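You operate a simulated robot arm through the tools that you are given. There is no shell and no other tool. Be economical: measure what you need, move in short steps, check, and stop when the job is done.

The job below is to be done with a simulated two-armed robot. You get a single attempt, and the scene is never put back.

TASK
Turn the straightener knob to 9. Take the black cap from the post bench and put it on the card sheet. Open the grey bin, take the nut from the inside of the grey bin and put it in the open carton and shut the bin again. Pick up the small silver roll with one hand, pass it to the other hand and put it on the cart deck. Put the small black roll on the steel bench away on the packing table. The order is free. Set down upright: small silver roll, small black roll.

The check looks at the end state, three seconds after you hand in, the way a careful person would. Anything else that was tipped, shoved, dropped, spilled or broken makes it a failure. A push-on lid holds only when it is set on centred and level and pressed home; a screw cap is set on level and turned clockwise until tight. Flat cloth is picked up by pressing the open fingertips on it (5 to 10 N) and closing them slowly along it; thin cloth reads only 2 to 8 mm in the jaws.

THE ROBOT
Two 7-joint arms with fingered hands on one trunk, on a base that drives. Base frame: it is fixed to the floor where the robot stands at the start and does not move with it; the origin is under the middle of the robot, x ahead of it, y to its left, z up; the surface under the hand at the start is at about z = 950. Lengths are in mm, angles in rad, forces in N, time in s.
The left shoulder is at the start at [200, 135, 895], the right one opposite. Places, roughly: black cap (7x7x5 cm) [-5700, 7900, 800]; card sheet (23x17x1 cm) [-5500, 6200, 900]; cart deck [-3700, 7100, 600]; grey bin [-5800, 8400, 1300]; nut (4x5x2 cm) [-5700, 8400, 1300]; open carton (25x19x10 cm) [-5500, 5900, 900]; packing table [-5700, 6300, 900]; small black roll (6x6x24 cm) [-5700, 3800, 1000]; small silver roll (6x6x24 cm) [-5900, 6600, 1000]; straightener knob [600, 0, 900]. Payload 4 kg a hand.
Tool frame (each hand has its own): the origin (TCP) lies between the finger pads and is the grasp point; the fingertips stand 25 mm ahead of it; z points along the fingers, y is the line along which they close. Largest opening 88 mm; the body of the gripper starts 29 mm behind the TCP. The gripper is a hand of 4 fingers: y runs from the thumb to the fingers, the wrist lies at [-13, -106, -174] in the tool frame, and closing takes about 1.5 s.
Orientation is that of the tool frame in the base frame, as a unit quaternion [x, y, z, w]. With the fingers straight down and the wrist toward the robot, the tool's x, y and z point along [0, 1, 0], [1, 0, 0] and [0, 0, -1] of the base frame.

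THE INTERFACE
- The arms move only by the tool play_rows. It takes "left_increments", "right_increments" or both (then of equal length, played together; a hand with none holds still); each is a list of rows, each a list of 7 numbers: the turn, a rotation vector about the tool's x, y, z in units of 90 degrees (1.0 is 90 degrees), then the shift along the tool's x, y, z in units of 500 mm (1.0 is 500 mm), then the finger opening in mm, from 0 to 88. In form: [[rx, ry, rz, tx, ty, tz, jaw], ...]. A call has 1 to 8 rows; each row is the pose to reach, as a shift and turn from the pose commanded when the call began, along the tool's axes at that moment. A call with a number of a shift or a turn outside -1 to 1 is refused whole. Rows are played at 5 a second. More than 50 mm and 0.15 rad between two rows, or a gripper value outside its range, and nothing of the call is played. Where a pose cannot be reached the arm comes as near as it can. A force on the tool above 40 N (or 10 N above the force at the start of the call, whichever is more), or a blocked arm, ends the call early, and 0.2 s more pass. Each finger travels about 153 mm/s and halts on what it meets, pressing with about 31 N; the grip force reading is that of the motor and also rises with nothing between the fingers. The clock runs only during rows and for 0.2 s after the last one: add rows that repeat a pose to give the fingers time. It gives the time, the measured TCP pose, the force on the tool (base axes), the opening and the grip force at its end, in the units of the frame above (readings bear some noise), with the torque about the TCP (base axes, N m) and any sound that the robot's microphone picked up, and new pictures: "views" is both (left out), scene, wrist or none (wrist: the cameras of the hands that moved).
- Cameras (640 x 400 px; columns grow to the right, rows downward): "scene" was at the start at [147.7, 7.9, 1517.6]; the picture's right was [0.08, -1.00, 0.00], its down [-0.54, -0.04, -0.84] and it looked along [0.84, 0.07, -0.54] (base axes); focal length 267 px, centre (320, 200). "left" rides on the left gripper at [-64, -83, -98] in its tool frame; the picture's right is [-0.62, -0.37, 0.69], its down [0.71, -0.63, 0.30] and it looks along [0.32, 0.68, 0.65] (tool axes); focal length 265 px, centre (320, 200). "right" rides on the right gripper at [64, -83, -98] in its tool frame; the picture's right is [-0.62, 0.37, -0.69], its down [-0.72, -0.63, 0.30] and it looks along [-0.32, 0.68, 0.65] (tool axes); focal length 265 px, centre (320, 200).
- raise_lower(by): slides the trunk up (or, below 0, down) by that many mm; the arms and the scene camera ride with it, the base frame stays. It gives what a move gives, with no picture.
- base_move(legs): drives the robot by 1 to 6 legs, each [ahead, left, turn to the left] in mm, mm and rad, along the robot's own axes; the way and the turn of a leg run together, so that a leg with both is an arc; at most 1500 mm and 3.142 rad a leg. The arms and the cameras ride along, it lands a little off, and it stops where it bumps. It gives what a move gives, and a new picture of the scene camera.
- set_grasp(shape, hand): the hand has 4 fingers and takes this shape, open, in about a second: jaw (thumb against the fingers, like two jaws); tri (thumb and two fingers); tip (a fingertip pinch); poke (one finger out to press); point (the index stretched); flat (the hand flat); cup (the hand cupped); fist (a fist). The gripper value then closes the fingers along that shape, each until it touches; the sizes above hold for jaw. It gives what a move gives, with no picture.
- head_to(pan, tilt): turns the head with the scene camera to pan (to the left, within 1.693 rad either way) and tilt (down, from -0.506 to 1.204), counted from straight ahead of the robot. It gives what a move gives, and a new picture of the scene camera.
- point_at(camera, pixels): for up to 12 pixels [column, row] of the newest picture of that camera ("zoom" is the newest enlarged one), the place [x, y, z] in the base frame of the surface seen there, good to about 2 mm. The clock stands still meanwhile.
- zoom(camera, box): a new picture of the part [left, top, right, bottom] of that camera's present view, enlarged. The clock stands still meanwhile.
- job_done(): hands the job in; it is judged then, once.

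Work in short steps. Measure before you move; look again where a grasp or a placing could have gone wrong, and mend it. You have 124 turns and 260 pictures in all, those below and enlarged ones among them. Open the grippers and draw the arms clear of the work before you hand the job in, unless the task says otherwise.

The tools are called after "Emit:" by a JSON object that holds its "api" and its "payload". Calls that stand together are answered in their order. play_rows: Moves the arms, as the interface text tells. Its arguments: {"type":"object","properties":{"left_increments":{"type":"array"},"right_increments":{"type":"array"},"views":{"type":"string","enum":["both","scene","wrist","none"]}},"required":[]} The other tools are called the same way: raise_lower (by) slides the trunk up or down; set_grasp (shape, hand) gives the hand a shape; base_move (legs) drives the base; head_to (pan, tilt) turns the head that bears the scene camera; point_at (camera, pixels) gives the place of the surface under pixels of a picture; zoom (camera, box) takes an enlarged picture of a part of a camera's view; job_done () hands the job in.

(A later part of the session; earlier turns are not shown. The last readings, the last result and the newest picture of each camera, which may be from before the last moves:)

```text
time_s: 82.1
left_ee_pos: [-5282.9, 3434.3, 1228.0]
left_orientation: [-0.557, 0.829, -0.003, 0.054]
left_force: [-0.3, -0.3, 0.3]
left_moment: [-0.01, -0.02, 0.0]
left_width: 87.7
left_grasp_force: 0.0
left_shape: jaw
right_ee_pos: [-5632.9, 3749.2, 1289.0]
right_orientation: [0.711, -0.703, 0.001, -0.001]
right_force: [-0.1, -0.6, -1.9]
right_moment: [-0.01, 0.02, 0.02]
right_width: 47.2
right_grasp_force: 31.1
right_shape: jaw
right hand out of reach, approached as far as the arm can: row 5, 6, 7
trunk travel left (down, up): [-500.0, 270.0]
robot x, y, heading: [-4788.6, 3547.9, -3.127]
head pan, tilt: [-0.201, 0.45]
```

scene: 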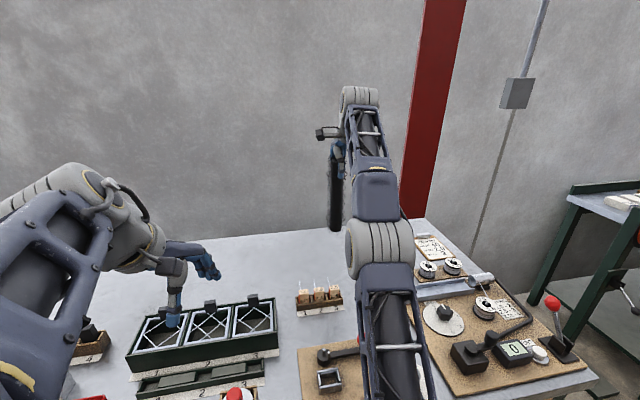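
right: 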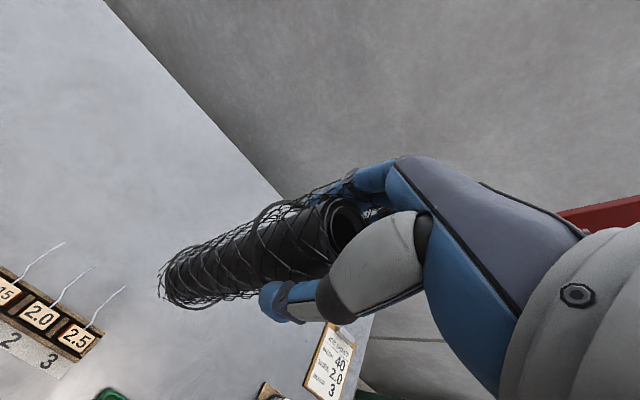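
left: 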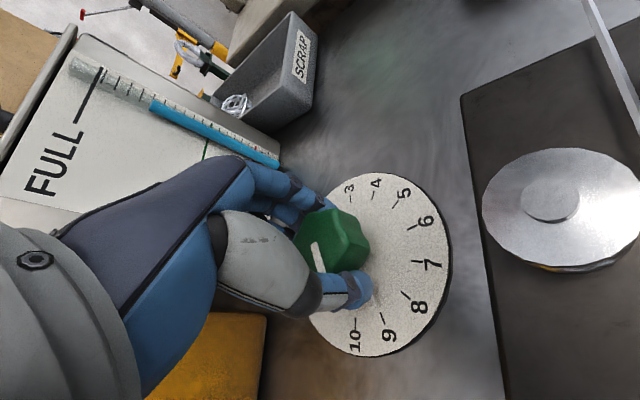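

Roll held clear (bottom ≈1074). I retract the hand 300 mm toward the robot.

Emit:
{"api": "play_rows", "payload": {"right_increments": [[0, 0, 0, 0, -0.085, -0.01, 25], [0, 0, 0, 0, -0.17, -0.03, 25], [0, 0, 0, 0, -0.255, -0.05, 25], [0, 0, 0, 0, -0.34, -0.07, 25], [0, 0, 0, 0, -0.425, -0.09, 25], [0, 0, 0, 0, -0.51, -0.1, 25], [0, 0, 0, 0, -0.6, -0.1, 25], [0, 0, 0, 0, -0.68, -0.1, 25]], "views": "none"}}

Emit:
{"api": "head_to", "payload": {"pan": -1.4, "tilt": 0.35}}

```text
time_s: 83.9
left_ee_pos: [-5283.9, 3435.2, 1228.1]
left_orientation: [-0.558, 0.828, -0.004, 0.055]
left_force: [-0.7, -0.2, -0.2]
left_moment: [-0.01, 0.01, 0.0]
left_width: 87.7
left_grasp_force: 0.1
left_shape: jaw
right_ee_pos: [-5294.7, 3752.3, 1336.7]
right_orientation: [0.712, -0.703, 0.001, -0.001]
right_force: [0.1, -0.2, -2.9]
right_moment: [0.0, 0.03, -0.03]
right_width: 46.7
right_grasp_force: 30.7
right_shape: jaw
trunk travel left (down, up): [-500.0, 270.0]
robot x, y, heading: [-4784.5, 3550.5, -3.127]
head pan, tilt: [-0.201, 0.45]
```

```text
time_s: 85.3
left_ee_pos: [-5283.5, 3433.9, 1227.5]
left_orientation: [-0.558, 0.828, -0.003, 0.054]
left_force: [0.0, 0.8, 0.5]
left_moment: [-0.02, 0.0, 0.01]
left_width: 87.7
left_grasp_force: 0.0
left_shape: jaw
right_ee_pos: [-5295.6, 3753.6, 1337.9]
right_orientation: [0.711, -0.704, -0.001, 0.0]
right_force: [-0.4, 0.4, -3.1]
right_moment: [0.0, -0.01, 0.02]
right_width: 46.7
right_grasp_force: 31.0
right_shape: jaw
trunk travel left (down, up): [-500.0, 270.0]
robot x, y, heading: [-4791.8, 3550.9, -3.132]
head pan, tilt: [-1.4, 0.351]
```

scene: 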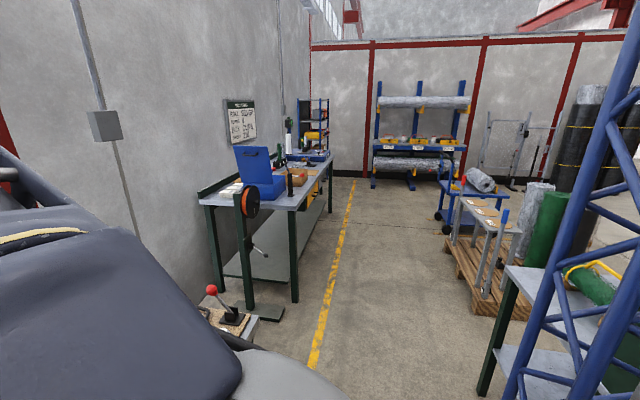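

The packing table is visible at left, the cart at (465,195). I measure and zoom.

Emit:
{"api": "point_at", "payload": {"camera": "scene", "pixels": [[296, 300], [222, 288], [325, 212], [260, 316], [313, 175], [455, 270], [487, 300], [448, 230], [520, 265], [410, 185], [345, 175]]}}

Emit:
{"api": "zoom", "payload": {"camera": "scene", "box": [190, 90, 350, 220]}}

Emit:
{"api": "zoom", "payload": {"camera": "scene", "box": [400, 140, 560, 260]}}

```text
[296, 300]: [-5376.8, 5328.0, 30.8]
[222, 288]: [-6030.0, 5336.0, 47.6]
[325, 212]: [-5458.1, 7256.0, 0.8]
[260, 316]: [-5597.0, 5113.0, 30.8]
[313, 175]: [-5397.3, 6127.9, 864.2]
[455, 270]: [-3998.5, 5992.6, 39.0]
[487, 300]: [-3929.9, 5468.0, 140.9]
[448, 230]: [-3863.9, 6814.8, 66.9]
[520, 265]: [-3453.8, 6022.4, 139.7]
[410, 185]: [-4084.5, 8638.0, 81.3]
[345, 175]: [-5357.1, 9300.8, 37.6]
```

```text
3.08 times, centred on (270, 155) of scene
```

zoom: 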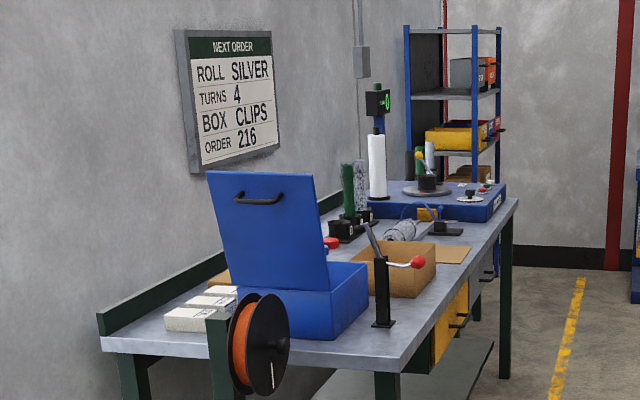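

```text
3.33 times, centred on (480, 200) of scene
```

zoom: 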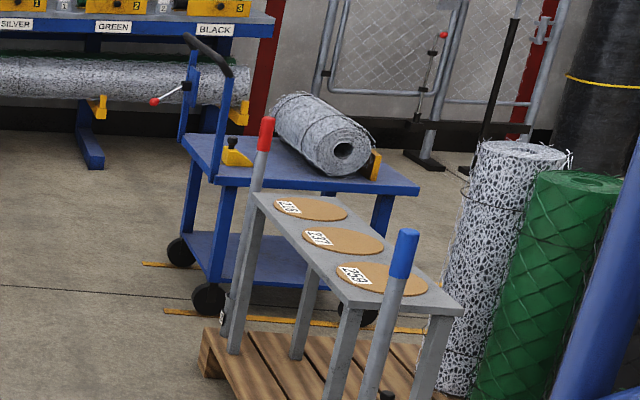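

The table front is at x≈-5377, y 5330–7250, with a roll rack at about (345,228) of the zoom. I drive up the aisle to (-4830,6500) and face the table.

Emit:
{"api": "base_move", "payload": {"legs": [[0, 0, -1.58], [1500, 0, 0], [1420, 30, 0], [0, 0, 1.57]]}}

Emit:
{"api": "head_to", "payload": {"pan": -0.1, "tilt": 0.45}}

```text
time_s: 107.0
left_ee_pos: [-5389.4, 6327.6, 1227.7]
left_orientation: [-0.569, 0.82, -0.002, 0.054]
left_force: [-0.1, -0.4, 0.0]
left_moment: [0.01, 0.01, 0.01]
left_width: 87.9
left_grasp_force: 0.0
left_shape: jaw
right_ee_pos: [-5410.3, 6644.9, 1337.0]
right_orientation: [0.721, -0.693, 0.001, 0.0]
right_force: [0.0, -0.6, -3.0]
right_moment: [0.0, -0.01, -0.02]
right_width: 46.0
right_grasp_force: 30.9
right_shape: jaw
trunk travel left (down, up): [-500.0, 270.0]
robot x, y, heading: [-4902.0, 6457.3, -3.097]
head pan, tilt: [-1.4, 0.351]
```

scene: 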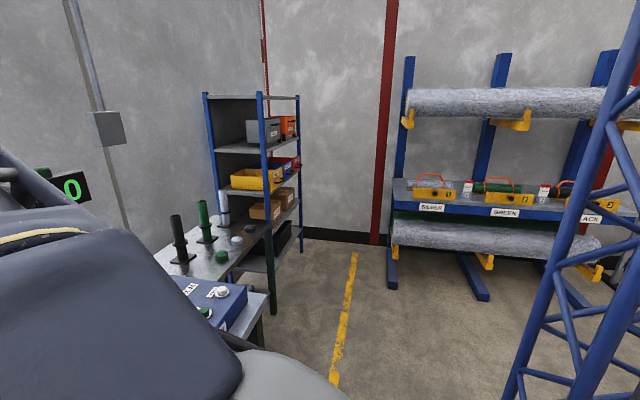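

```text
time_s: 108.5
left_ee_pos: [-5389.6, 6326.9, 1227.4]
left_orientation: [-0.568, 0.821, -0.004, 0.054]
left_force: [0.0, 0.6, -0.2]
left_moment: [0.03, 0.02, -0.02]
left_width: 87.9
left_grasp_force: 0.1
left_shape: jaw
right_ee_pos: [-5409.6, 6646.0, 1338.1]
right_orientation: [0.721, -0.693, 0.0, 0.0]
right_force: [0.0, 0.7, -3.3]
right_moment: [0.0, 0.01, 0.01]
right_width: 45.9
right_grasp_force: 31.2
right_shape: jaw
trunk travel left (down, up): [-500.0, 270.0]
robot x, y, heading: [-4901.7, 6459.9, -3.104]
head pan, tilt: [-0.099, 0.45]
```

scene: 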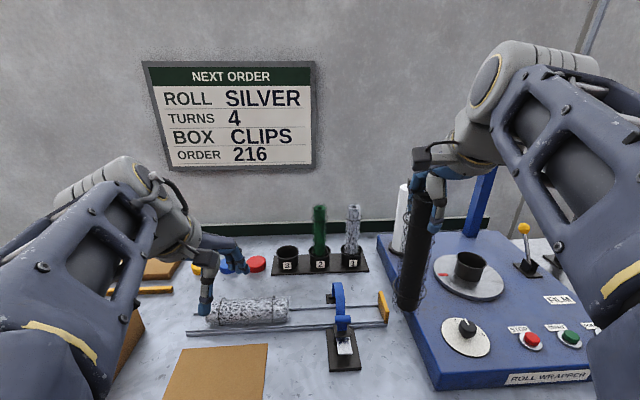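

The rack has sockets 3 (empty), 2 (green) and 1 (silver). The black roll's place is socket 3; I zoom and measure.

Emit:
{"api": "zoom", "payload": {"camera": "scene", "box": [240, 190, 400, 290]}}

Emit:
{"api": "point_at", "payload": {"camera": "zoom", "pixels": [[155, 250], [222, 250], [189, 238], [188, 262], [190, 248], [322, 70], [450, 75], [437, 70], [465, 78], [190, 300], [450, 230], [300, 250]]}}

Emit:
{"api": "point_at", "payload": {"camera": "scene", "pixels": [[410, 305], [415, 200], [408, 250], [220, 370], [400, 380], [280, 360]]}}

```text
4.00 times, centred on (320, 240) of scene
```

zoom: 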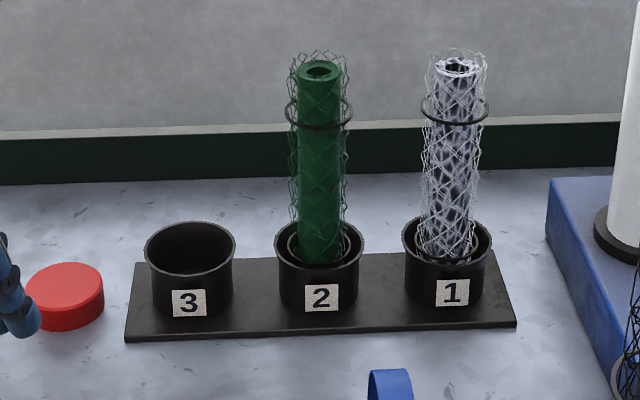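

```text
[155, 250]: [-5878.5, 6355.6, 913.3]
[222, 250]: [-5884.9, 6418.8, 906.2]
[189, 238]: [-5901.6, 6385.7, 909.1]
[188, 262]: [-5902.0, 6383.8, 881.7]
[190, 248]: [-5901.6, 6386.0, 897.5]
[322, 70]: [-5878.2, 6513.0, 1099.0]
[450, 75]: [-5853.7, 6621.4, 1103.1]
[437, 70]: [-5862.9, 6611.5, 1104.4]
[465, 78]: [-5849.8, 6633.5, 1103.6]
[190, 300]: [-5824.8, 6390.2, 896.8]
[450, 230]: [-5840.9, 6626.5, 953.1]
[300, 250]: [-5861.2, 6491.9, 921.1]
```

```text
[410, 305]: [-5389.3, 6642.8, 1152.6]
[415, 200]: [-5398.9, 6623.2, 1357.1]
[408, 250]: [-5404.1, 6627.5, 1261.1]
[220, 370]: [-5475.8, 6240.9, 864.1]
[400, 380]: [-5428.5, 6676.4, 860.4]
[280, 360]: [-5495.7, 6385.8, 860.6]
```

Socket centre ≈(-5865,6388), floor ≈868. I raise the trunk 200 mm for reach, then shift the base left 215, ahead 60 and square up.

Emit:
{"api": "raise_lower", "payload": {"by": 200}}

Emit:
{"api": "base_move", "payload": {"legs": [[0, 0, -0.04], [40, 215, 0]]}}

Emit:
{"api": "head_to", "payload": {"pan": -0.1, "tilt": 0.65}}

Emit:
{"api": "zoom", "payload": {"camera": "scene", "box": [240, 100, 480, 250]}}

```text
time_s: 110.6
left_ee_pos: [-5389.3, 6327.1, 1428.4]
left_orientation: [-0.569, 0.821, -0.003, 0.054]
left_force: [-0.2, 0.6, -0.5]
left_moment: [0.02, -0.01, 0.0]
left_width: 87.9
left_grasp_force: 0.1
left_shape: jaw
right_ee_pos: [-5408.9, 6645.8, 1537.2]
right_orientation: [0.72, -0.694, 0.0, 0.0]
right_force: [-0.3, 0.7, -3.5]
right_moment: [-0.01, 0.03, 0.01]
right_width: 46.4
right_grasp_force: 31.0
right_shape: jaw
trunk travel left (down, up): [-700.0, 70.0]
robot x, y, heading: [-4901.1, 6454.7, -3.1]
head pan, tilt: [-0.099, 0.45]
```

```text
time_s: 112.7
left_ee_pos: [-5434.2, 6128.0, 1427.0]
left_orientation: [-0.555, 0.83, -0.004, 0.054]
left_force: [-0.3, 0.6, 0.7]
left_moment: [0.02, 0.02, 0.02]
left_width: 87.6
left_grasp_force: 0.1
left_shape: jaw
right_ee_pos: [-5442.5, 6446.5, 1537.7]
right_orientation: [0.709, -0.705, 0.0, 0.0]
right_force: [0.2, 0.0, -2.9]
right_moment: [0.0, 0.03, 0.02]
right_width: 46.1
right_grasp_force: 30.8
right_shape: jaw
trunk travel left (down, up): [-700.0, 70.0]
robot x, y, heading: [-4935.0, 6240.2, -3.134]
head pan, tilt: [-0.099, 0.45]
```

scene: 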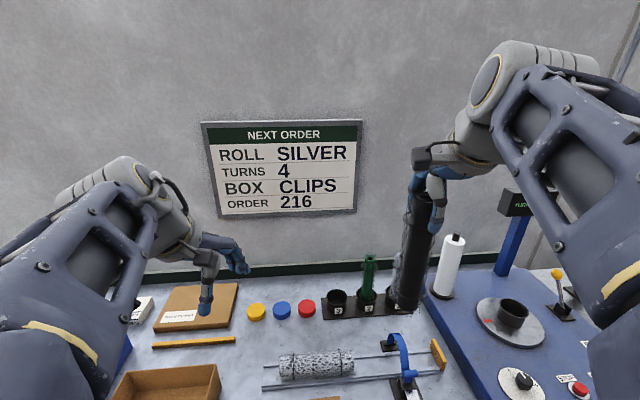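

```text
time_s: 113.4
left_ee_pos: [-5433.1, 6127.1, 1427.5]
left_orientation: [-0.555, 0.83, -0.003, 0.053]
left_force: [-0.4, 0.7, 0.4]
left_moment: [0.0, 0.01, 0.01]
left_width: 87.9
left_grasp_force: 0.1
left_shape: jaw
right_ee_pos: [-5442.1, 6446.0, 1538.0]
right_orientation: [0.709, -0.705, 0.0, 0.0]
right_force: [1.0, -0.1, -2.1]
right_moment: [-0.03, -0.01, 0.0]
right_width: 46.2
right_grasp_force: 31.0
right_shape: jaw
trunk travel left (down, up): [-700.0, 70.0]
robot x, y, heading: [-4940.9, 6238.8, -3.133]
head pan, tilt: [-0.099, 0.649]
```

scene: 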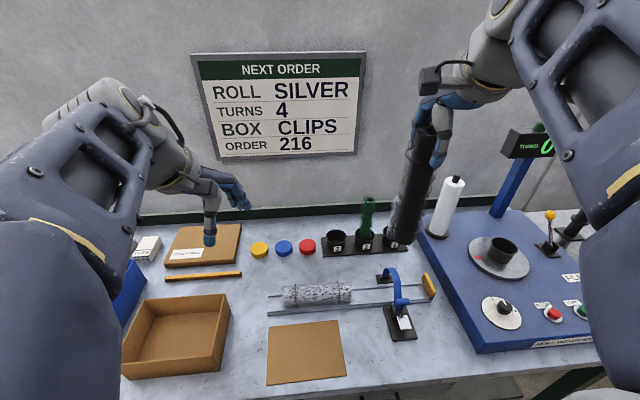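

```text
2.67 times, centred on (360, 175) of scene
```

zoom: 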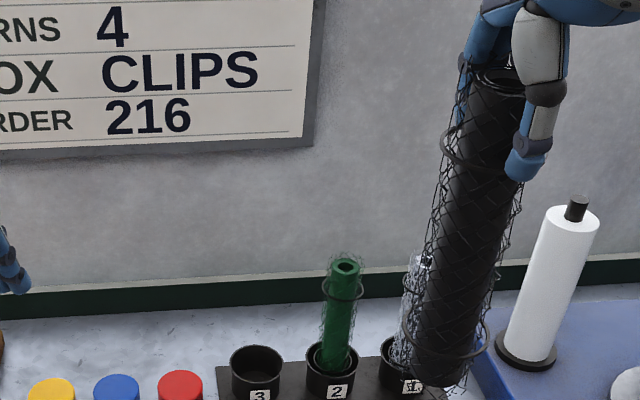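

Now a steeper view; I measure socket 3's rim.

Emit:
{"api": "zoom", "payload": {"camera": "scene", "box": [310, 190, 420, 260]}}

Emit:
{"api": "point_at", "payload": {"camera": "zoom", "pixels": [[99, 262], [208, 262], [153, 229], [153, 292], [153, 260], [153, 310], [153, 240], [265, 262], [375, 262], [320, 292]]}}

Emit:
{"api": "zoom", "payload": {"camera": "right", "box": [100, 100, 420, 300]}}

```text
5.71 times, centred on (365, 225) of scene
```

zoom: 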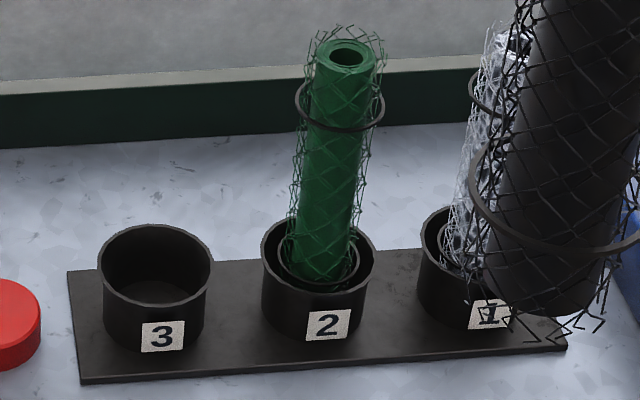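

```text
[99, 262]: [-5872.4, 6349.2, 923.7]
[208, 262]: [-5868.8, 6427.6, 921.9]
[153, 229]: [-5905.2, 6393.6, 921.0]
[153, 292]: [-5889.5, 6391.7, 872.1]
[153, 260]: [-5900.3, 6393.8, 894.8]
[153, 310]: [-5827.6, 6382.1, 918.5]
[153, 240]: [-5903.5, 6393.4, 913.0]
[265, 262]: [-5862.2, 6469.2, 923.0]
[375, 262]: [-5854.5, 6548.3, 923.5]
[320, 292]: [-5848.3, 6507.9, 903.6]
```

```text
2.00 times, centred on (260, 200) of right
```

zoom: 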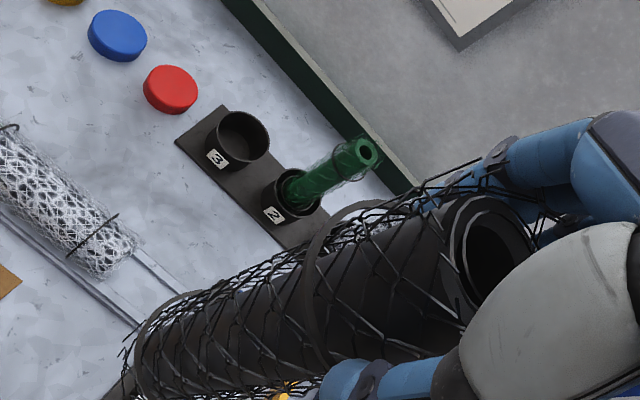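

Socket 3 centre (-5866.5, 6388.5), rim z 922, floor 872. I bring the roll most of the way over at height.

Emit:
{"api": "play_rows", "payload": {"right_increments": [[0, 0, 0, 0.0138, 0.0875, 0.0375, 25], [0, 0, 0, 0.0275, 0.175, 0.075, 25], [0, 0, 0, 0.0413, 0.2625, 0.1125, 25], [0, 0, 0, 0.055, 0.35, 0.15, 25], [0, 0, 0, 0.0688, 0.4375, 0.1875, 25], [0, 0, 0, 0.0825, 0.525, 0.225, 25], [0, 0, 0, 0.0963, 0.6125, 0.2625, 25], [0, 0, 0, 0.11, 0.7, 0.3, 25]], "views": "none"}}

Emit:
{"api": "play_rows", "payload": {"right_increments": [[0, 0, 0, 0, 0.04, 0.075, 25], [0, 0, 0, 0, 0.08, 0.15, 25], [0, 0, 0, 0, 0.12, 0.225, 25], [0, 0, 0, 0, 0.149, 0.3, 25], [0, 0, 0, 0, 0.149, 0.35, 25], [0, 0, 0, 0, 0.149, 0.35, 25]]}}

```text
time_s: 115.2
left_ee_pos: [-5432.7, 6126.9, 1428.9]
left_orientation: [-0.554, 0.831, -0.004, 0.053]
left_force: [0.3, -0.3, 0.0]
left_moment: [-0.01, 0.01, 0.01]
left_width: 87.7
left_grasp_force: 0.0
left_shape: jaw
right_ee_pos: [-5791.7, 6390.0, 1387.0]
right_orientation: [0.709, -0.706, 0.0, 0.0]
right_force: [0.2, -0.5, -2.9]
right_moment: [0.03, -0.01, 0.02]
right_width: 46.1
right_grasp_force: 31.2
right_shape: jaw
trunk travel left (down, up): [-700.0, 70.0]
robot x, y, heading: [-4940.6, 6240.0, -3.133]
head pan, tilt: [-0.099, 0.649]
```

```text
time_s: 116.6
left_ee_pos: [-5433.7, 6126.7, 1427.8]
left_orientation: [-0.555, 0.83, -0.004, 0.054]
left_force: [0.6, -0.1, -0.9]
left_moment: [0.0, -0.02, 0.01]
left_width: 87.8
left_grasp_force: 0.0
left_shape: jaw
right_ee_pos: [-5866.8, 6388.9, 1212.9]
right_orientation: [0.708, -0.706, 0.001, 0.0]
right_force: [-0.5, 0.9, -2.5]
right_moment: [0.0, 0.03, 0.0]
right_width: 46.3
right_grasp_force: 30.9
right_shape: jaw
trunk travel left (down, up): [-700.0, 70.0]
robot x, y, heading: [-4939.3, 6241.5, -3.134]
head pan, tilt: [-0.099, 0.649]
```

scene: 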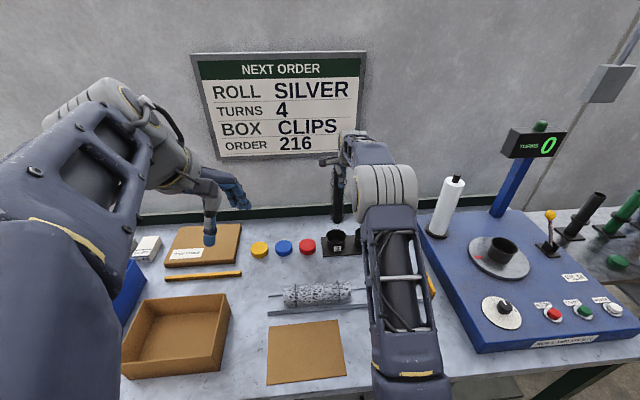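
right: 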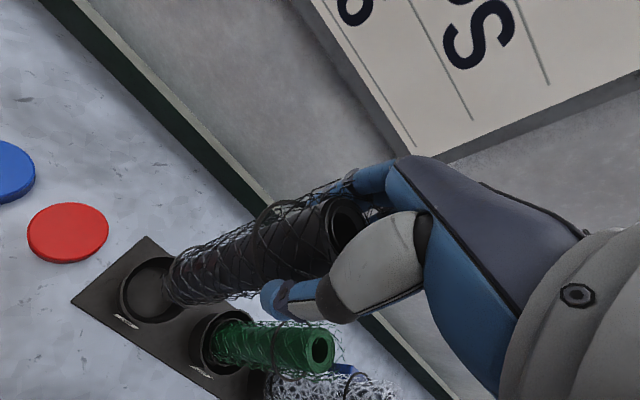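

The roll hangs above socket 3. I check alignment by zoom.

Emit:
{"api": "zoom", "payload": {"camera": "scene", "box": [300, 170, 380, 260]}}

Emit:
{"api": "point_at", "payload": {"camera": "zoom", "pixels": [[218, 250], [325, 250], [270, 250], [270, 330], [270, 200]]}}

```text
4.44 times, centred on (340, 215) of scene
```

zoom: 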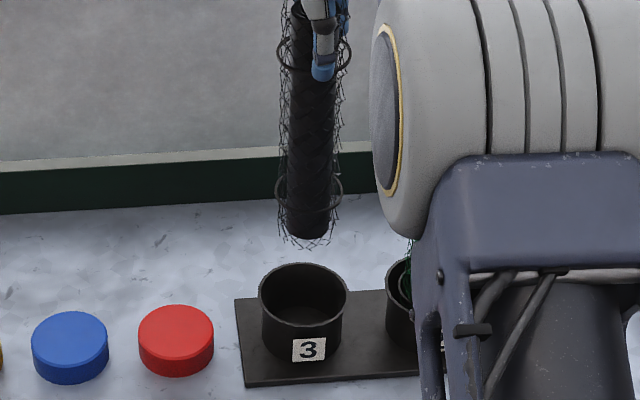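

```text
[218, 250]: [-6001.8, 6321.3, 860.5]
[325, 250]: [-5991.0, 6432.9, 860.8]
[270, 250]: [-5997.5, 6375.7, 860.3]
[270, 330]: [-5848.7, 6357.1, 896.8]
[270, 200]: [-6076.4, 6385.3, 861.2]
```

Emit:
{"api": "point_at", "payload": {"camera": "zoom", "pixels": [[290, 218], [326, 218], [308, 218], [308, 150], [293, 150], [330, 150], [277, 190], [341, 190], [310, 210]]}}

```text
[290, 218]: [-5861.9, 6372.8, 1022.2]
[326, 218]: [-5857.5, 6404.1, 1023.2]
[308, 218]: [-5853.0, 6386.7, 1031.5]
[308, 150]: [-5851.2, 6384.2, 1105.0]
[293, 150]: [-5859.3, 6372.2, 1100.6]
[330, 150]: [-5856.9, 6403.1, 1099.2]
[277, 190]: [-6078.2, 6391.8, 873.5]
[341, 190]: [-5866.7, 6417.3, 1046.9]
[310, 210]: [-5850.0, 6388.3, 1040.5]
```

Centre at ≈(-5869,6388): aligned and vertical. I lower 124 mm into the socket.

Emit:
{"api": "play_rows", "payload": {"right_increments": [[0, 0, 0, 0, 0, 0.08, 25], [0, 0, 0, 0, 0, 0.15, 25], [0, 0, 0, 0, 0, 0.2, 25], [0, 0, 0, 0, 0, 0.23, 25], [0, 0, 0, 0, 0, 0.246, 25], [0, 0, 0, 0, 0, 0.246, 25]], "views": "scene"}}

Emit:
{"api": "zoom", "payload": {"camera": "scene", "box": [300, 170, 380, 260]}}

```text
time_s: 118.0
left_ee_pos: [-5433.9, 6128.2, 1428.0]
left_orientation: [-0.556, 0.83, -0.003, 0.055]
left_force: [0.4, 0.5, 0.0]
left_moment: [-0.02, 0.0, 0.0]
left_width: 88.0
left_grasp_force: 0.0
left_shape: jaw
right_ee_pos: [-5866.3, 6390.0, 1089.8]
right_orientation: [0.709, -0.705, 0.001, -0.001]
right_force: [0.3, 0.3, -3.2]
right_moment: [-0.02, 0.0, -0.02]
right_width: 45.9
right_grasp_force: 31.4
right_shape: jaw
trunk travel left (down, up): [-700.0, 70.0]
robot x, y, heading: [-4940.3, 6239.3, -3.131]
head pan, tilt: [-0.099, 0.649]
```

scene: 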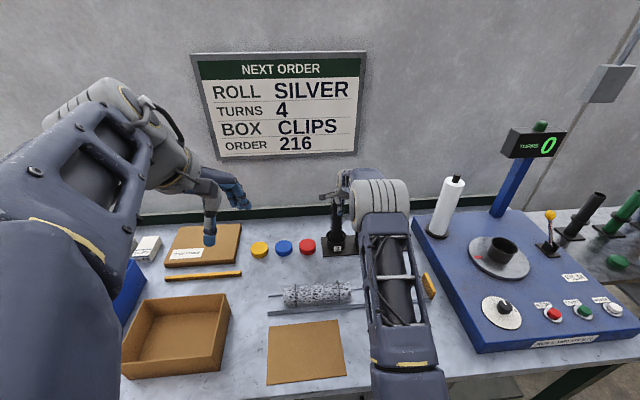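

```text
4.44 times, centred on (340, 215) of scene
```

zoom: 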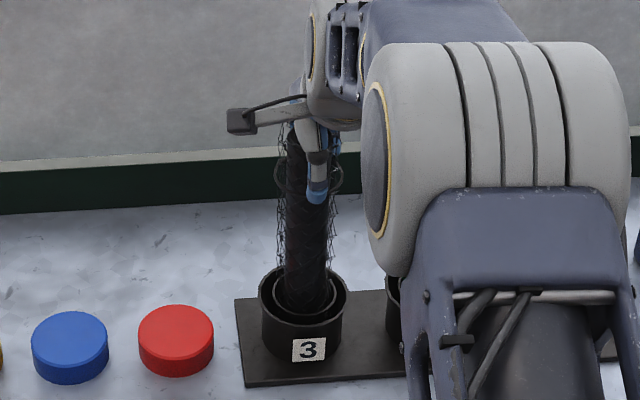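

It is in the socket, a couple mm above the floor. I lower 3 mm, open and rise.

Emit:
{"api": "play_rows", "payload": {"right_increments": [[0, 0, 0, 0, 0, 0.007, 25], [0, 0, 0, 0, 0, 0.007, 60], [0, 0, 0, 0, 0, 0.007, 88], [0, 0, 0, 0, 0, 0.007, 88], [0, 0, 0, 0, 0, -0.07, 88], [0, 0, 0, 0, 0, -0.16, 88], [0, 0, 0, 0, 0, -0.25, 88], [0, 0, 0, 0, 0, -0.34, 88]], "views": "scene"}}

Emit:
{"api": "zoom", "payload": {"camera": "scene", "box": [280, 170, 400, 260]}}

```text
time_s: 119.8
left_ee_pos: [-5432.8, 6125.7, 1427.5]
left_orientation: [-0.556, 0.83, -0.004, 0.054]
left_force: [-0.3, 0.2, 0.4]
left_moment: [-0.02, -0.02, 0.01]
left_width: 87.9
left_grasp_force: 0.0
left_shape: jaw
right_ee_pos: [-5865.4, 6389.6, 1259.0]
right_orientation: [0.709, -0.706, 0.001, -0.001]
right_force: [-0.4, -0.7, -0.5]
right_moment: [-0.01, -0.03, -0.02]
right_width: 87.9
right_grasp_force: 0.1
right_shape: jaw
trunk travel left (down, up): [-700.0, 70.0]
robot x, y, heading: [-4940.9, 6241.4, -3.136]
head pan, tilt: [-0.099, 0.649]
```

scene: 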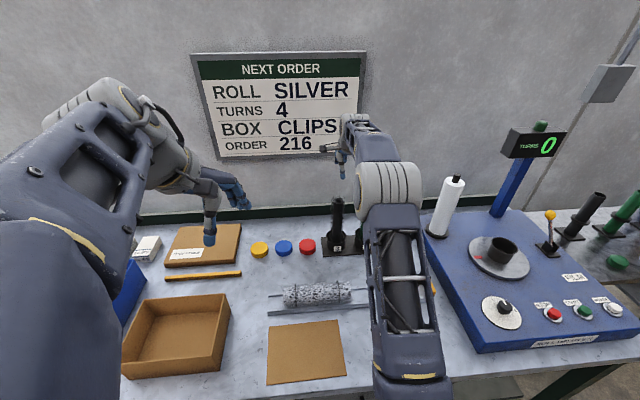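

```text
4.44 times, centred on (340, 215) of scene
```

zoom: 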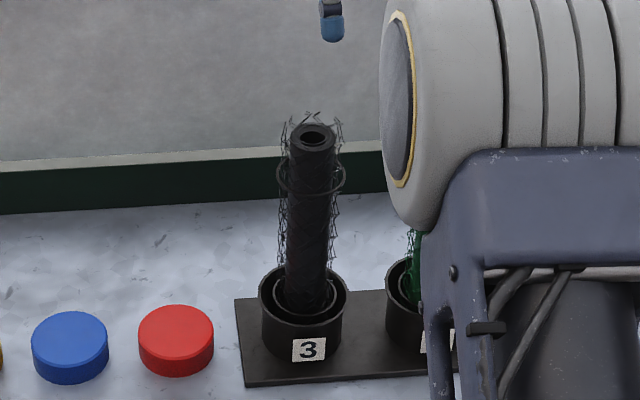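

Black roll sits upright in socket 3. Next the silver roll; I measure the display and white roll for clearance before shifting right.

Emit:
{"api": "point_at", "payload": {"camera": "scene", "pixels": [[510, 145], [535, 128], [560, 140], [456, 178], [447, 205], [520, 180], [550, 215], [500, 245], [597, 195]]}}

```text
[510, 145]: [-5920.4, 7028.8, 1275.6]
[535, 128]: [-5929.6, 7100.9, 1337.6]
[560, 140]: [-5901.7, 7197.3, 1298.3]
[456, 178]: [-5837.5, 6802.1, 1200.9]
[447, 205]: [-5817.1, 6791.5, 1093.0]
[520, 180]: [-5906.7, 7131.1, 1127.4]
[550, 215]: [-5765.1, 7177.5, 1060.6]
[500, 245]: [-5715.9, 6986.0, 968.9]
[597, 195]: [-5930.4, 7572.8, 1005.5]
```

Clear (white roll at y≈6800, display y>7020). I shift the base right 232 mm, putting the hand near above the silver roll.

Emit:
{"api": "base_move", "payload": {"legs": [[0, -232, 0]]}}

Emit:
{"api": "zoom", "payload": {"camera": "right", "box": [100, 150, 420, 350]}}

```text
time_s: 121.6
left_ee_pos: [-5434.4, 6361.1, 1427.5]
left_orientation: [-0.554, 0.831, -0.004, 0.054]
left_force: [-0.1, -0.1, 0.4]
left_moment: [0.01, -0.02, -0.01]
left_width: 87.7
left_grasp_force: 0.1
left_shape: jaw
right_ee_pos: [-5864.9, 6626.3, 1259.4]
right_orientation: [0.708, -0.707, 0.0, 0.0]
right_force: [-0.1, -0.6, -0.5]
right_moment: [0.02, 0.02, 0.01]
right_width: 88.0
right_grasp_force: 0.0
right_shape: jaw
trunk travel left (down, up): [-700.0, 70.0]
robot x, y, heading: [-4939.5, 6471.9, -3.138]
head pan, tilt: [-0.099, 0.649]
```

scene: 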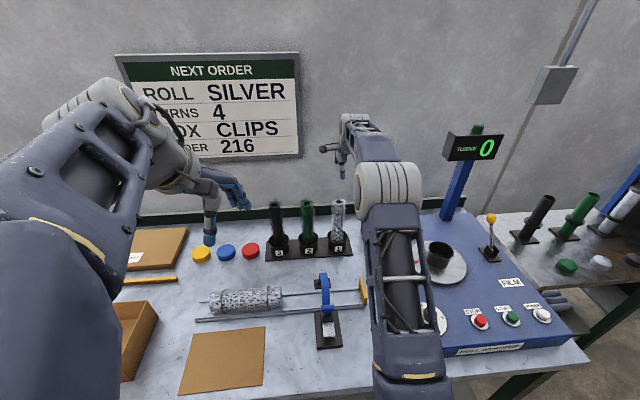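

```text
2.00 times, centred on (260, 250) of right
```

zoom: 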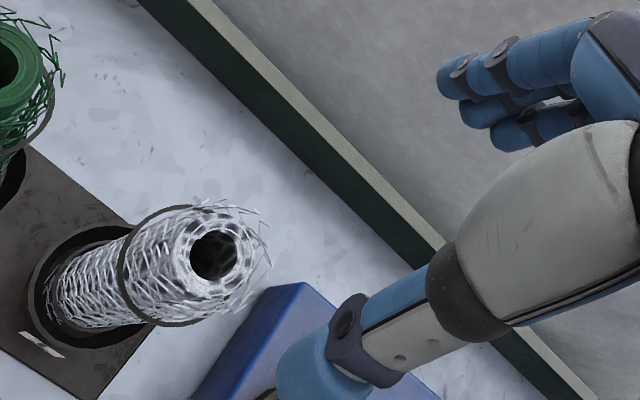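

Top hole at (206,278) matches the prediction (205,277). I descend 174 mm and close.

Emit:
{"api": "play_rows", "payload": {"right_increments": [[0, 0, 0, 0, 0, 0.09, 88], [0, 0, 0, 0, 0, 0.18, 88], [0, 0, 0, 0, 0, 0.27, 88], [0, 0, 0, 0, 0, 0.348, 88], [0, 0, 0, 0, 0, 0.348, 60], [0, 0, 0, 0, 0, 0.348, 40], [0, 0, 0, 0, 0, 0.348, 25], [0, 0, 0, 0, 0, 0.348, 25]], "views": "wrist"}}

```text
time_s: 123.4
left_ee_pos: [-5434.5, 6361.9, 1428.7]
left_orientation: [-0.554, 0.831, -0.004, 0.054]
left_force: [-0.1, 0.0, -0.3]
left_moment: [0.01, -0.01, 0.0]
left_width: 87.9
left_grasp_force: 0.1
left_shape: jaw
right_ee_pos: [-5864.2, 6626.6, 1084.6]
right_orientation: [0.708, -0.707, 0.001, 0.0]
right_force: [0.7, 0.3, 0.3]
right_moment: [-0.01, -0.25, 0.02]
right_width: 49.0
right_grasp_force: 31.2
right_shape: jaw
trunk travel left (down, up): [-700.0, 70.0]
robot x, y, heading: [-4940.2, 6470.0, -3.139]
head pan, tilt: [-0.099, 0.649]
```

right: 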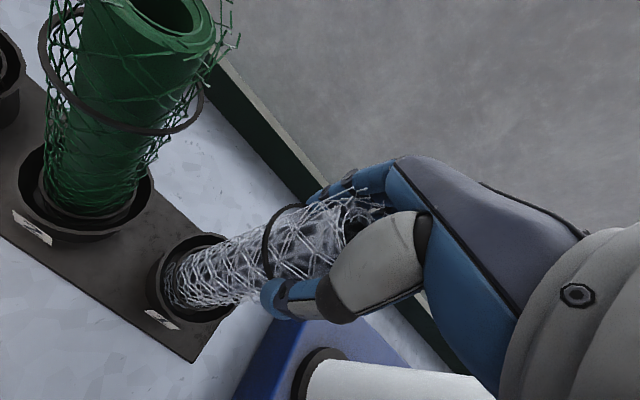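

Gripped at 49 mm. Lift straight up 250 mm.

Emit:
{"api": "play_rows", "payload": {"right_increments": [[0, 0, 0, 0, 0, -0.04, 25], [0, 0, 0, 0, 0, -0.11, 25], [0, 0, 0, 0, 0, -0.19, 25], [0, 0, 0, 0, 0, -0.27, 25], [0, 0, 0, 0, 0, -0.35, 25], [0, 0, 0, 0, 0, -0.43, 25], [0, 0, 0, 0, 0, -0.5, 25]], "views": "both"}}

```text
time_s: 125.0
left_ee_pos: [-5434.4, 6362.3, 1427.1]
left_orientation: [-0.554, 0.831, -0.004, 0.054]
left_force: [0.1, 1.7, 0.3]
left_moment: [0.03, 0.02, 0.0]
left_width: 88.1
left_grasp_force: 0.0
left_shape: jaw
right_ee_pos: [-5865.8, 6627.8, 1336.7]
right_orientation: [0.708, -0.707, 0.001, 0.0]
right_force: [0.4, -0.8, -3.2]
right_moment: [0.0, -0.01, -0.01]
right_width: 48.4
right_grasp_force: 31.4
right_shape: jaw
trunk travel left (down, up): [-700.0, 70.0]
robot x, y, heading: [-4940.7, 6471.5, -3.135]
head pan, tilt: [-0.099, 0.649]
```

scene: 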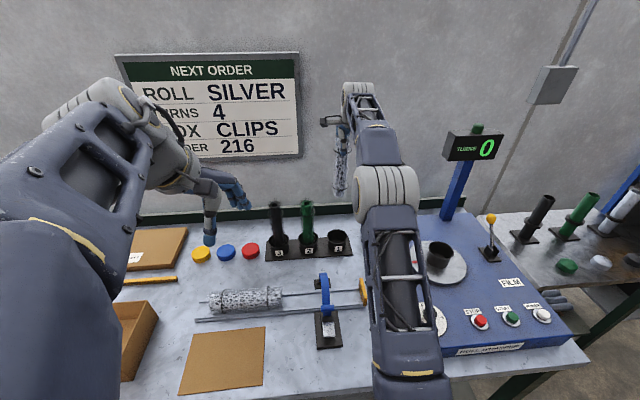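
right: 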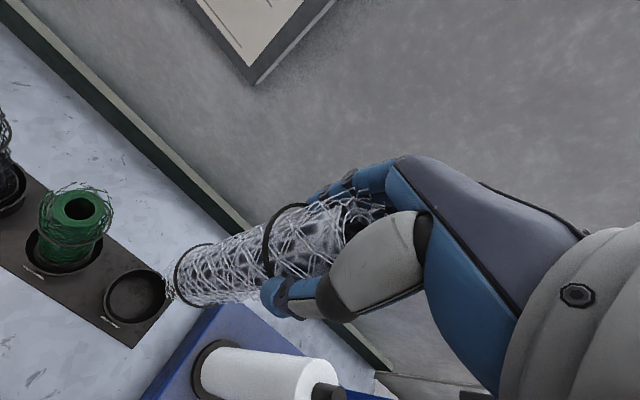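

Roll is out and vertical. I retract the right hand in front of the chest while beginning to turn the left hand so its fingers point sideways (to my right).

Emit:
{"api": "play_rows", "payload": {"right_increments": [[0, 0, 0, 0.0125, -0.0925, -0.0125, 25], [0, 0, 0, 0.025, -0.185, -0.025, 25], [0, 0, 0, 0.0375, -0.2775, -0.0375, 25], [0, 0, 0, 0.05, -0.37, -0.05, 25], [0, 0, 0, 0.0625, -0.4625, -0.0625, 25], [0, 0, 0, 0.075, -0.555, -0.075, 25], [0, 0, 0, 0.0875, -0.6475, -0.0875, 25], [0, 0, 0, 0.1, -0.74, -0.1, 25]], "left_increments": [[-0.0206, -0.0823, -0.0135, 0, 0, 0, 88], [-0.0413, -0.1645, -0.027, 0, 0, 0, 88], [-0.0619, -0.2468, -0.0405, 0, 0, 0, 88], [-0.0825, -0.329, -0.054, 0, 0, 0, 88], [-0.1031, -0.4113, -0.0675, 0, 0, 0, 88], [-0.1238, -0.4935, -0.081, 0, 0, 0, 88], [-0.1444, -0.5758, -0.0946, 0, 0, 0, 88], [-0.165, -0.658, -0.1081, 0, 0, 0, 88]], "views": "scene"}}

```text
time_s: 126.8
left_ee_pos: [-5433.9, 6361.4, 1427.9]
left_orientation: [-0.551, 0.641, 0.368, 0.388]
left_force: [-0.3, -0.3, -0.9]
left_moment: [-0.02, 0.01, 0.01]
left_width: 87.8
left_grasp_force: 0.1
left_shape: jaw
right_ee_pos: [-5496.1, 6576.8, 1386.2]
right_orientation: [0.709, -0.706, 0.001, 0.001]
right_force: [-0.1, 0.9, -2.1]
right_moment: [-0.04, -0.01, 0.02]
right_width: 48.3
right_grasp_force: 31.0
right_shape: jaw
trunk travel left (down, up): [-700.0, 70.0]
robot x, y, heading: [-4938.8, 6472.2, -3.146]
head pan, tilt: [-0.099, 0.649]
```

scene: 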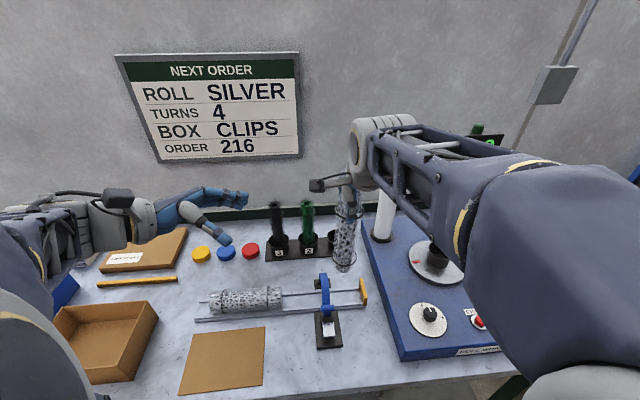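

Silver roll hangs at (345,225). I finish the left hand's turn and place it 150 mm left of the roll at grasp height.

Emit:
{"api": "play_rows", "payload": {"left_increments": [[-0.0141, -0.0564, -0.0093, 0.0474, 0.0252, 0.0495, 88], [-0.0283, -0.1128, -0.0185, 0.0948, 0.0504, 0.099, 88], [-0.0424, -0.1692, -0.0278, 0.1422, 0.0756, 0.1485, 88], [-0.0566, -0.2256, -0.037, 0.1896, 0.1008, 0.198, 88], [-0.0707, -0.282, -0.0463, 0.237, 0.126, 0.2476, 88], [-0.0707, -0.282, -0.0463, 0.237, 0.126, 0.2476, 88]]}}

Emit:
{"api": "zoom", "payload": {"camera": "right", "box": [0, 0, 640, 400]}}

```text
time_s: 128.2
left_ee_pos: [-5500.4, 6429.3, 1269.4]
left_orientation: [-0.499, 0.5, 0.499, 0.501]
left_force: [0.5, -0.1, 0.7]
left_moment: [-0.04, 0.01, 0.0]
left_width: 87.8
left_grasp_force: 0.2
left_shape: jaw
left hand out of reach, approached as far as the arm can: row 5, 6
right_ee_pos: [-5496.7, 6578.0, 1387.0]
right_orientation: [0.708, -0.707, 0.0, 0.0]
right_force: [0.3, -0.4, -2.2]
right_moment: [-0.02, -0.01, 0.0]
right_width: 48.1
right_grasp_force: 31.2
right_shape: jaw
trunk travel left (down, up): [-700.0, 70.0]
robot x, y, heading: [-4938.3, 6471.4, -3.138]
head pan, tilt: [-0.099, 0.649]
```

scene: 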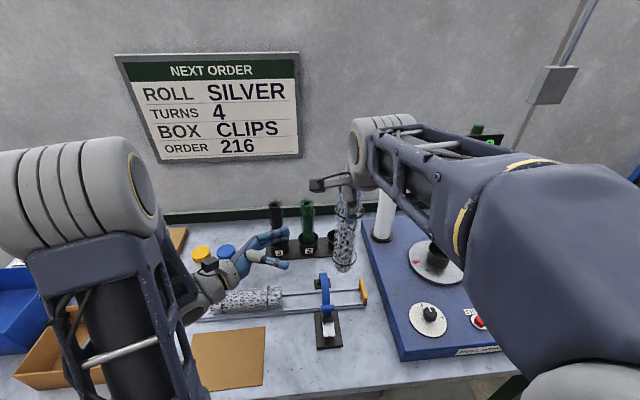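
left: 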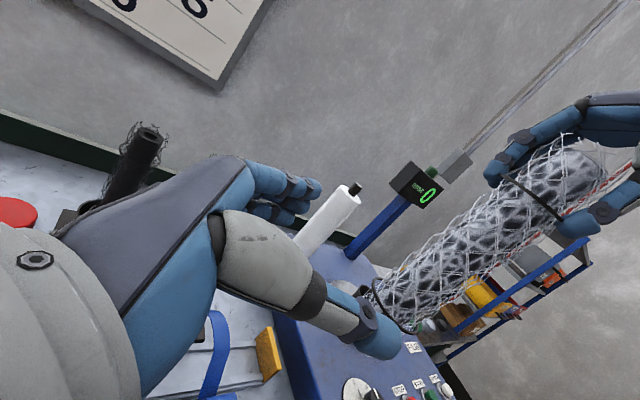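

```text
1.00 times, centred on (320, 200) of right (not enlarged: the box is as wide or as high as the picture)
```

zoom: 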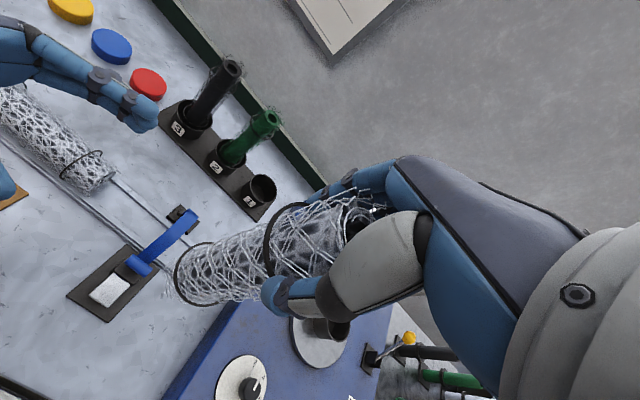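

Left hand has the right pose but is at its reach limit, so I bring the roll to it with the right hand: 148 mm to my left, in small rows.

Emit:
{"api": "play_rows", "payload": {"right_increments": [[0, 0, 0, 0.08, 0.008, 0, 25], [0, 0, 0, 0.15, 0.008, 0, 25], [0, 0, 0, 0.21, 0.008, 0, 25], [0, 0, 0, 0.26, 0.008, 0, 25], [0, 0, 0, 0.294, 0.008, 0, 25], [0, 0, 0, 0.294, 0.008, 0, 25]], "views": "both"}}

Emit:
{"api": "zoom", "payload": {"camera": "left", "box": [160, 50, 640, 350]}}

```text
time_s: 129.6
left_ee_pos: [-5500.2, 6430.1, 1269.5]
left_orientation: [-0.499, 0.501, 0.5, 0.501]
left_force: [0.1, 0.4, -1.0]
left_moment: [-0.02, 0.02, -0.02]
left_width: 87.7
left_grasp_force: 0.1
left_shape: jaw
right_ee_pos: [-5499.2, 6430.4, 1386.4]
right_orientation: [0.708, -0.706, 0.001, 0.0]
right_force: [1.5, -0.8, -2.2]
right_moment: [-0.01, -0.03, 0.02]
right_width: 47.9
right_grasp_force: 30.6
right_shape: jaw
trunk travel left (down, up): [-700.0, 70.0]
robot x, y, heading: [-4940.3, 6473.6, -3.14]
head pan, tilt: [-0.099, 0.649]
```

scene: 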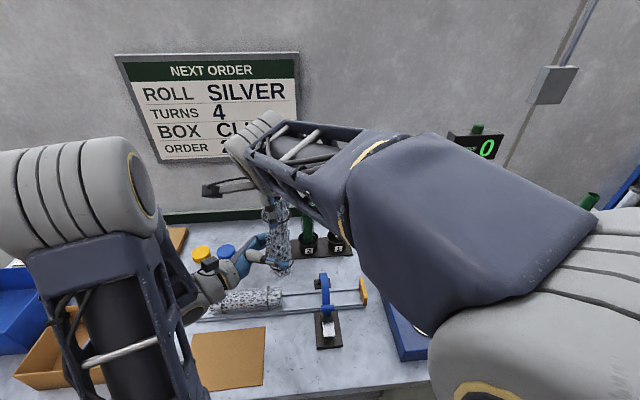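
right: 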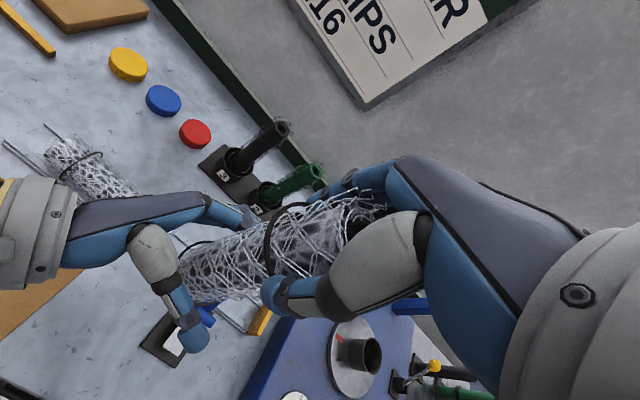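

```text
1.33 times, centred on (400, 200) of left
```

zoom: 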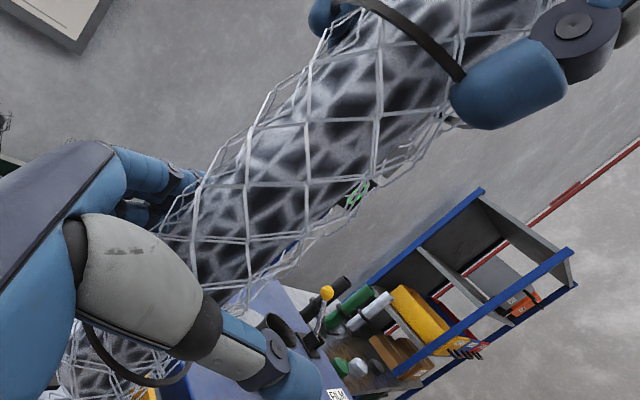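

The roll stands between the left fingers with the thumb in front. I close the left hand on it while the right keeps holding.

Emit:
{"api": "play_rows", "payload": {"left_increments": [[0, 0, 0, 0, 0, 0, 70], [0, 0, 0, 0, 0, 0, 55], [0, 0, 0, 0, 0, 0, 40], [0, 0, 0, 0, 0, 0, 25], [0, 0, 0, 0, 0, 0, 25], [0, 0, 0, 0, 0, 0, 25]], "views": "wrist"}}

```text
time_s: 131.0
left_ee_pos: [-5500.6, 6428.2, 1269.1]
left_orientation: [-0.499, 0.501, 0.499, 0.501]
left_force: [0.6, 0.8, -0.5]
left_moment: [-0.02, 0.04, 0.06]
left_width: 40.0
left_grasp_force: 31.4
left_shape: jaw
right_ee_pos: [-5498.8, 6430.8, 1385.5]
right_orientation: [0.707, -0.707, 0.0, 0.0]
right_force: [1.2, -0.3, -1.0]
right_moment: [-0.08, -0.13, -0.05]
right_width: 47.5
right_grasp_force: 31.2
right_shape: jaw
trunk travel left (down, up): [-700.0, 70.0]
robot x, y, heading: [-4941.3, 6473.4, -3.138]
head pan, tilt: [-0.099, 0.649]
```

left: 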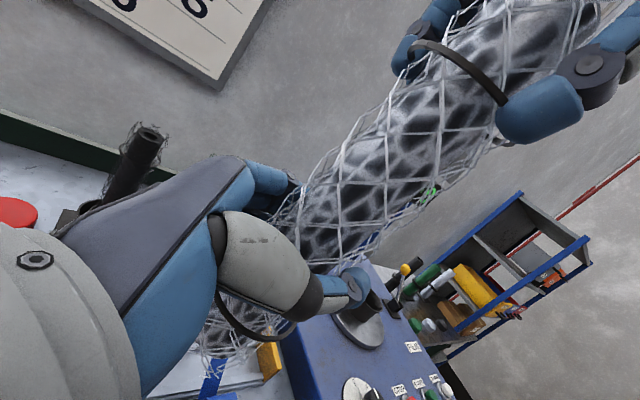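

Left grips at 40 mm. I open the right and raise it off the top.

Emit:
{"api": "play_rows", "payload": {"right_increments": [[0, 0, 0, 0, 0, 0, 60], [0, 0, 0, 0, 0, 0, 88], [0, 0, 0, 0, 0, 0, 88], [0, 0, 0, 0, 0, -0.06, 88], [0, 0, 0, 0, 0, -0.14, 88], [0, 0, 0, -0.06, 0, -0.2, 88], [0, 0, 0, -0.14, 0, -0.22, 88], [0, 0, 0, -0.23, 0, -0.22, 88]], "views": "both"}}

```text
time_s: 132.8
left_ee_pos: [-5502.0, 6429.7, 1269.0]
left_orientation: [-0.499, 0.501, 0.499, 0.501]
left_force: [0.6, 0.7, 0.0]
left_moment: [0.02, 0.02, -0.04]
left_width: 39.3
left_grasp_force: 30.6
left_shape: jaw
right_ee_pos: [-5498.9, 6543.3, 1497.1]
right_orientation: [0.708, -0.706, 0.0, 0.0]
right_force: [-0.1, 0.2, -0.4]
right_moment: [0.0, 0.02, 0.03]
right_width: 87.9
right_grasp_force: 0.0
right_shape: jaw
trunk travel left (down, up): [-700.0, 70.0]
robot x, y, heading: [-4938.9, 6475.7, -3.136]
head pan, tilt: [-0.099, 0.649]
```

scene: 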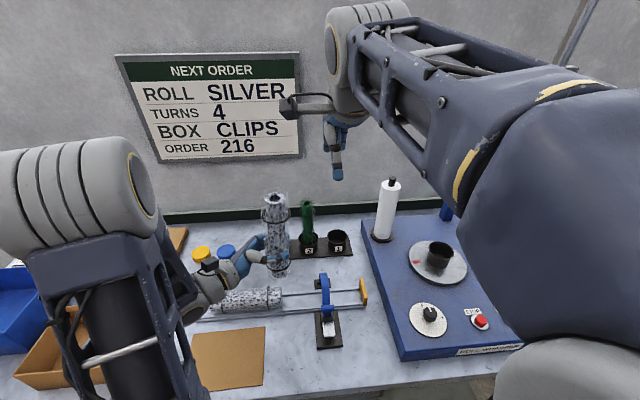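
right: 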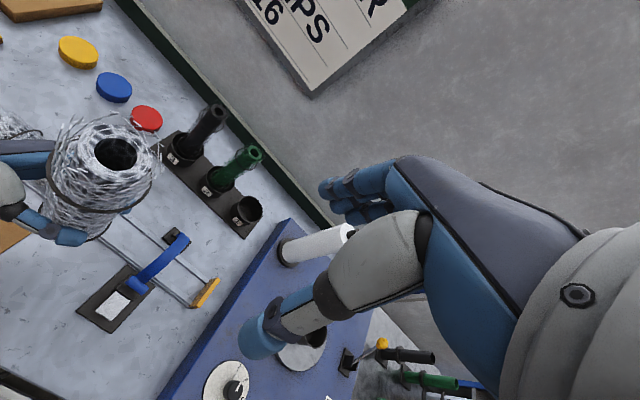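

Handover complete. I back off 150 mm, turn right to face north and look for the cart to the right.

Emit:
{"api": "base_move", "payload": {"legs": [[-150, 0, 0], [0, 0, -1.571], [0, 0, -0.8]]}}

Emit:
{"api": "head_to", "payload": {"pan": -0.25, "tilt": 0.6}}

```text
time_s: 140.0
left_ee_pos: [-4428.9, 6901.4, 1270.3]
left_orientation: [0.272, 0.652, -0.272, 0.653]
left_force: [0.3, 0.2, -0.6]
left_moment: [0.02, 0.01, 0.0]
left_width: 38.6
left_grasp_force: 31.3
left_shape: jaw
right_ee_pos: [-4347.6, 6819.2, 1496.7]
right_orientation: [0.383, 0.924, 0.0, 0.001]
right_force: [-1.2, -0.2, -0.2]
right_moment: [-0.03, -0.01, 0.01]
right_width: 87.8
right_grasp_force: 0.0
right_shape: jaw
trunk travel left (down, up): [-700.0, 70.0]
robot x, y, heading: [-4787.0, 6476.5, 0.786]
head pan, tilt: [-0.099, 0.649]
```

scene: 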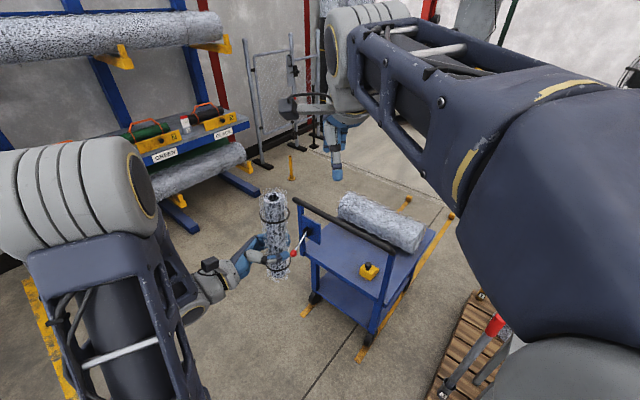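

```text
time_s: 140.7
left_ee_pos: [-4427.5, 6901.9, 1270.0]
left_orientation: [0.272, 0.654, -0.272, 0.652]
left_force: [0.0, -0.1, -0.5]
left_moment: [-0.01, 0.05, -0.02]
left_width: 38.7
left_grasp_force: 31.5
left_shape: jaw
right_ee_pos: [-4347.3, 6818.9, 1497.5]
right_orientation: [0.382, 0.924, 0.0, 0.0]
right_force: [-0.9, -0.1, -0.7]
right_moment: [-0.01, 0.01, 0.01]
right_width: 88.0
right_grasp_force: 0.1
right_shape: jaw
trunk travel left (down, up): [-700.0, 70.0]
robot x, y, heading: [-4791.2, 6478.0, 0.786]
head pan, tilt: [-0.25, 0.6]
```

scene: 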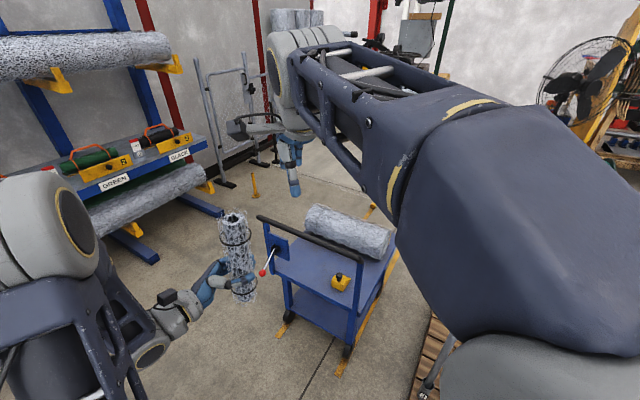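

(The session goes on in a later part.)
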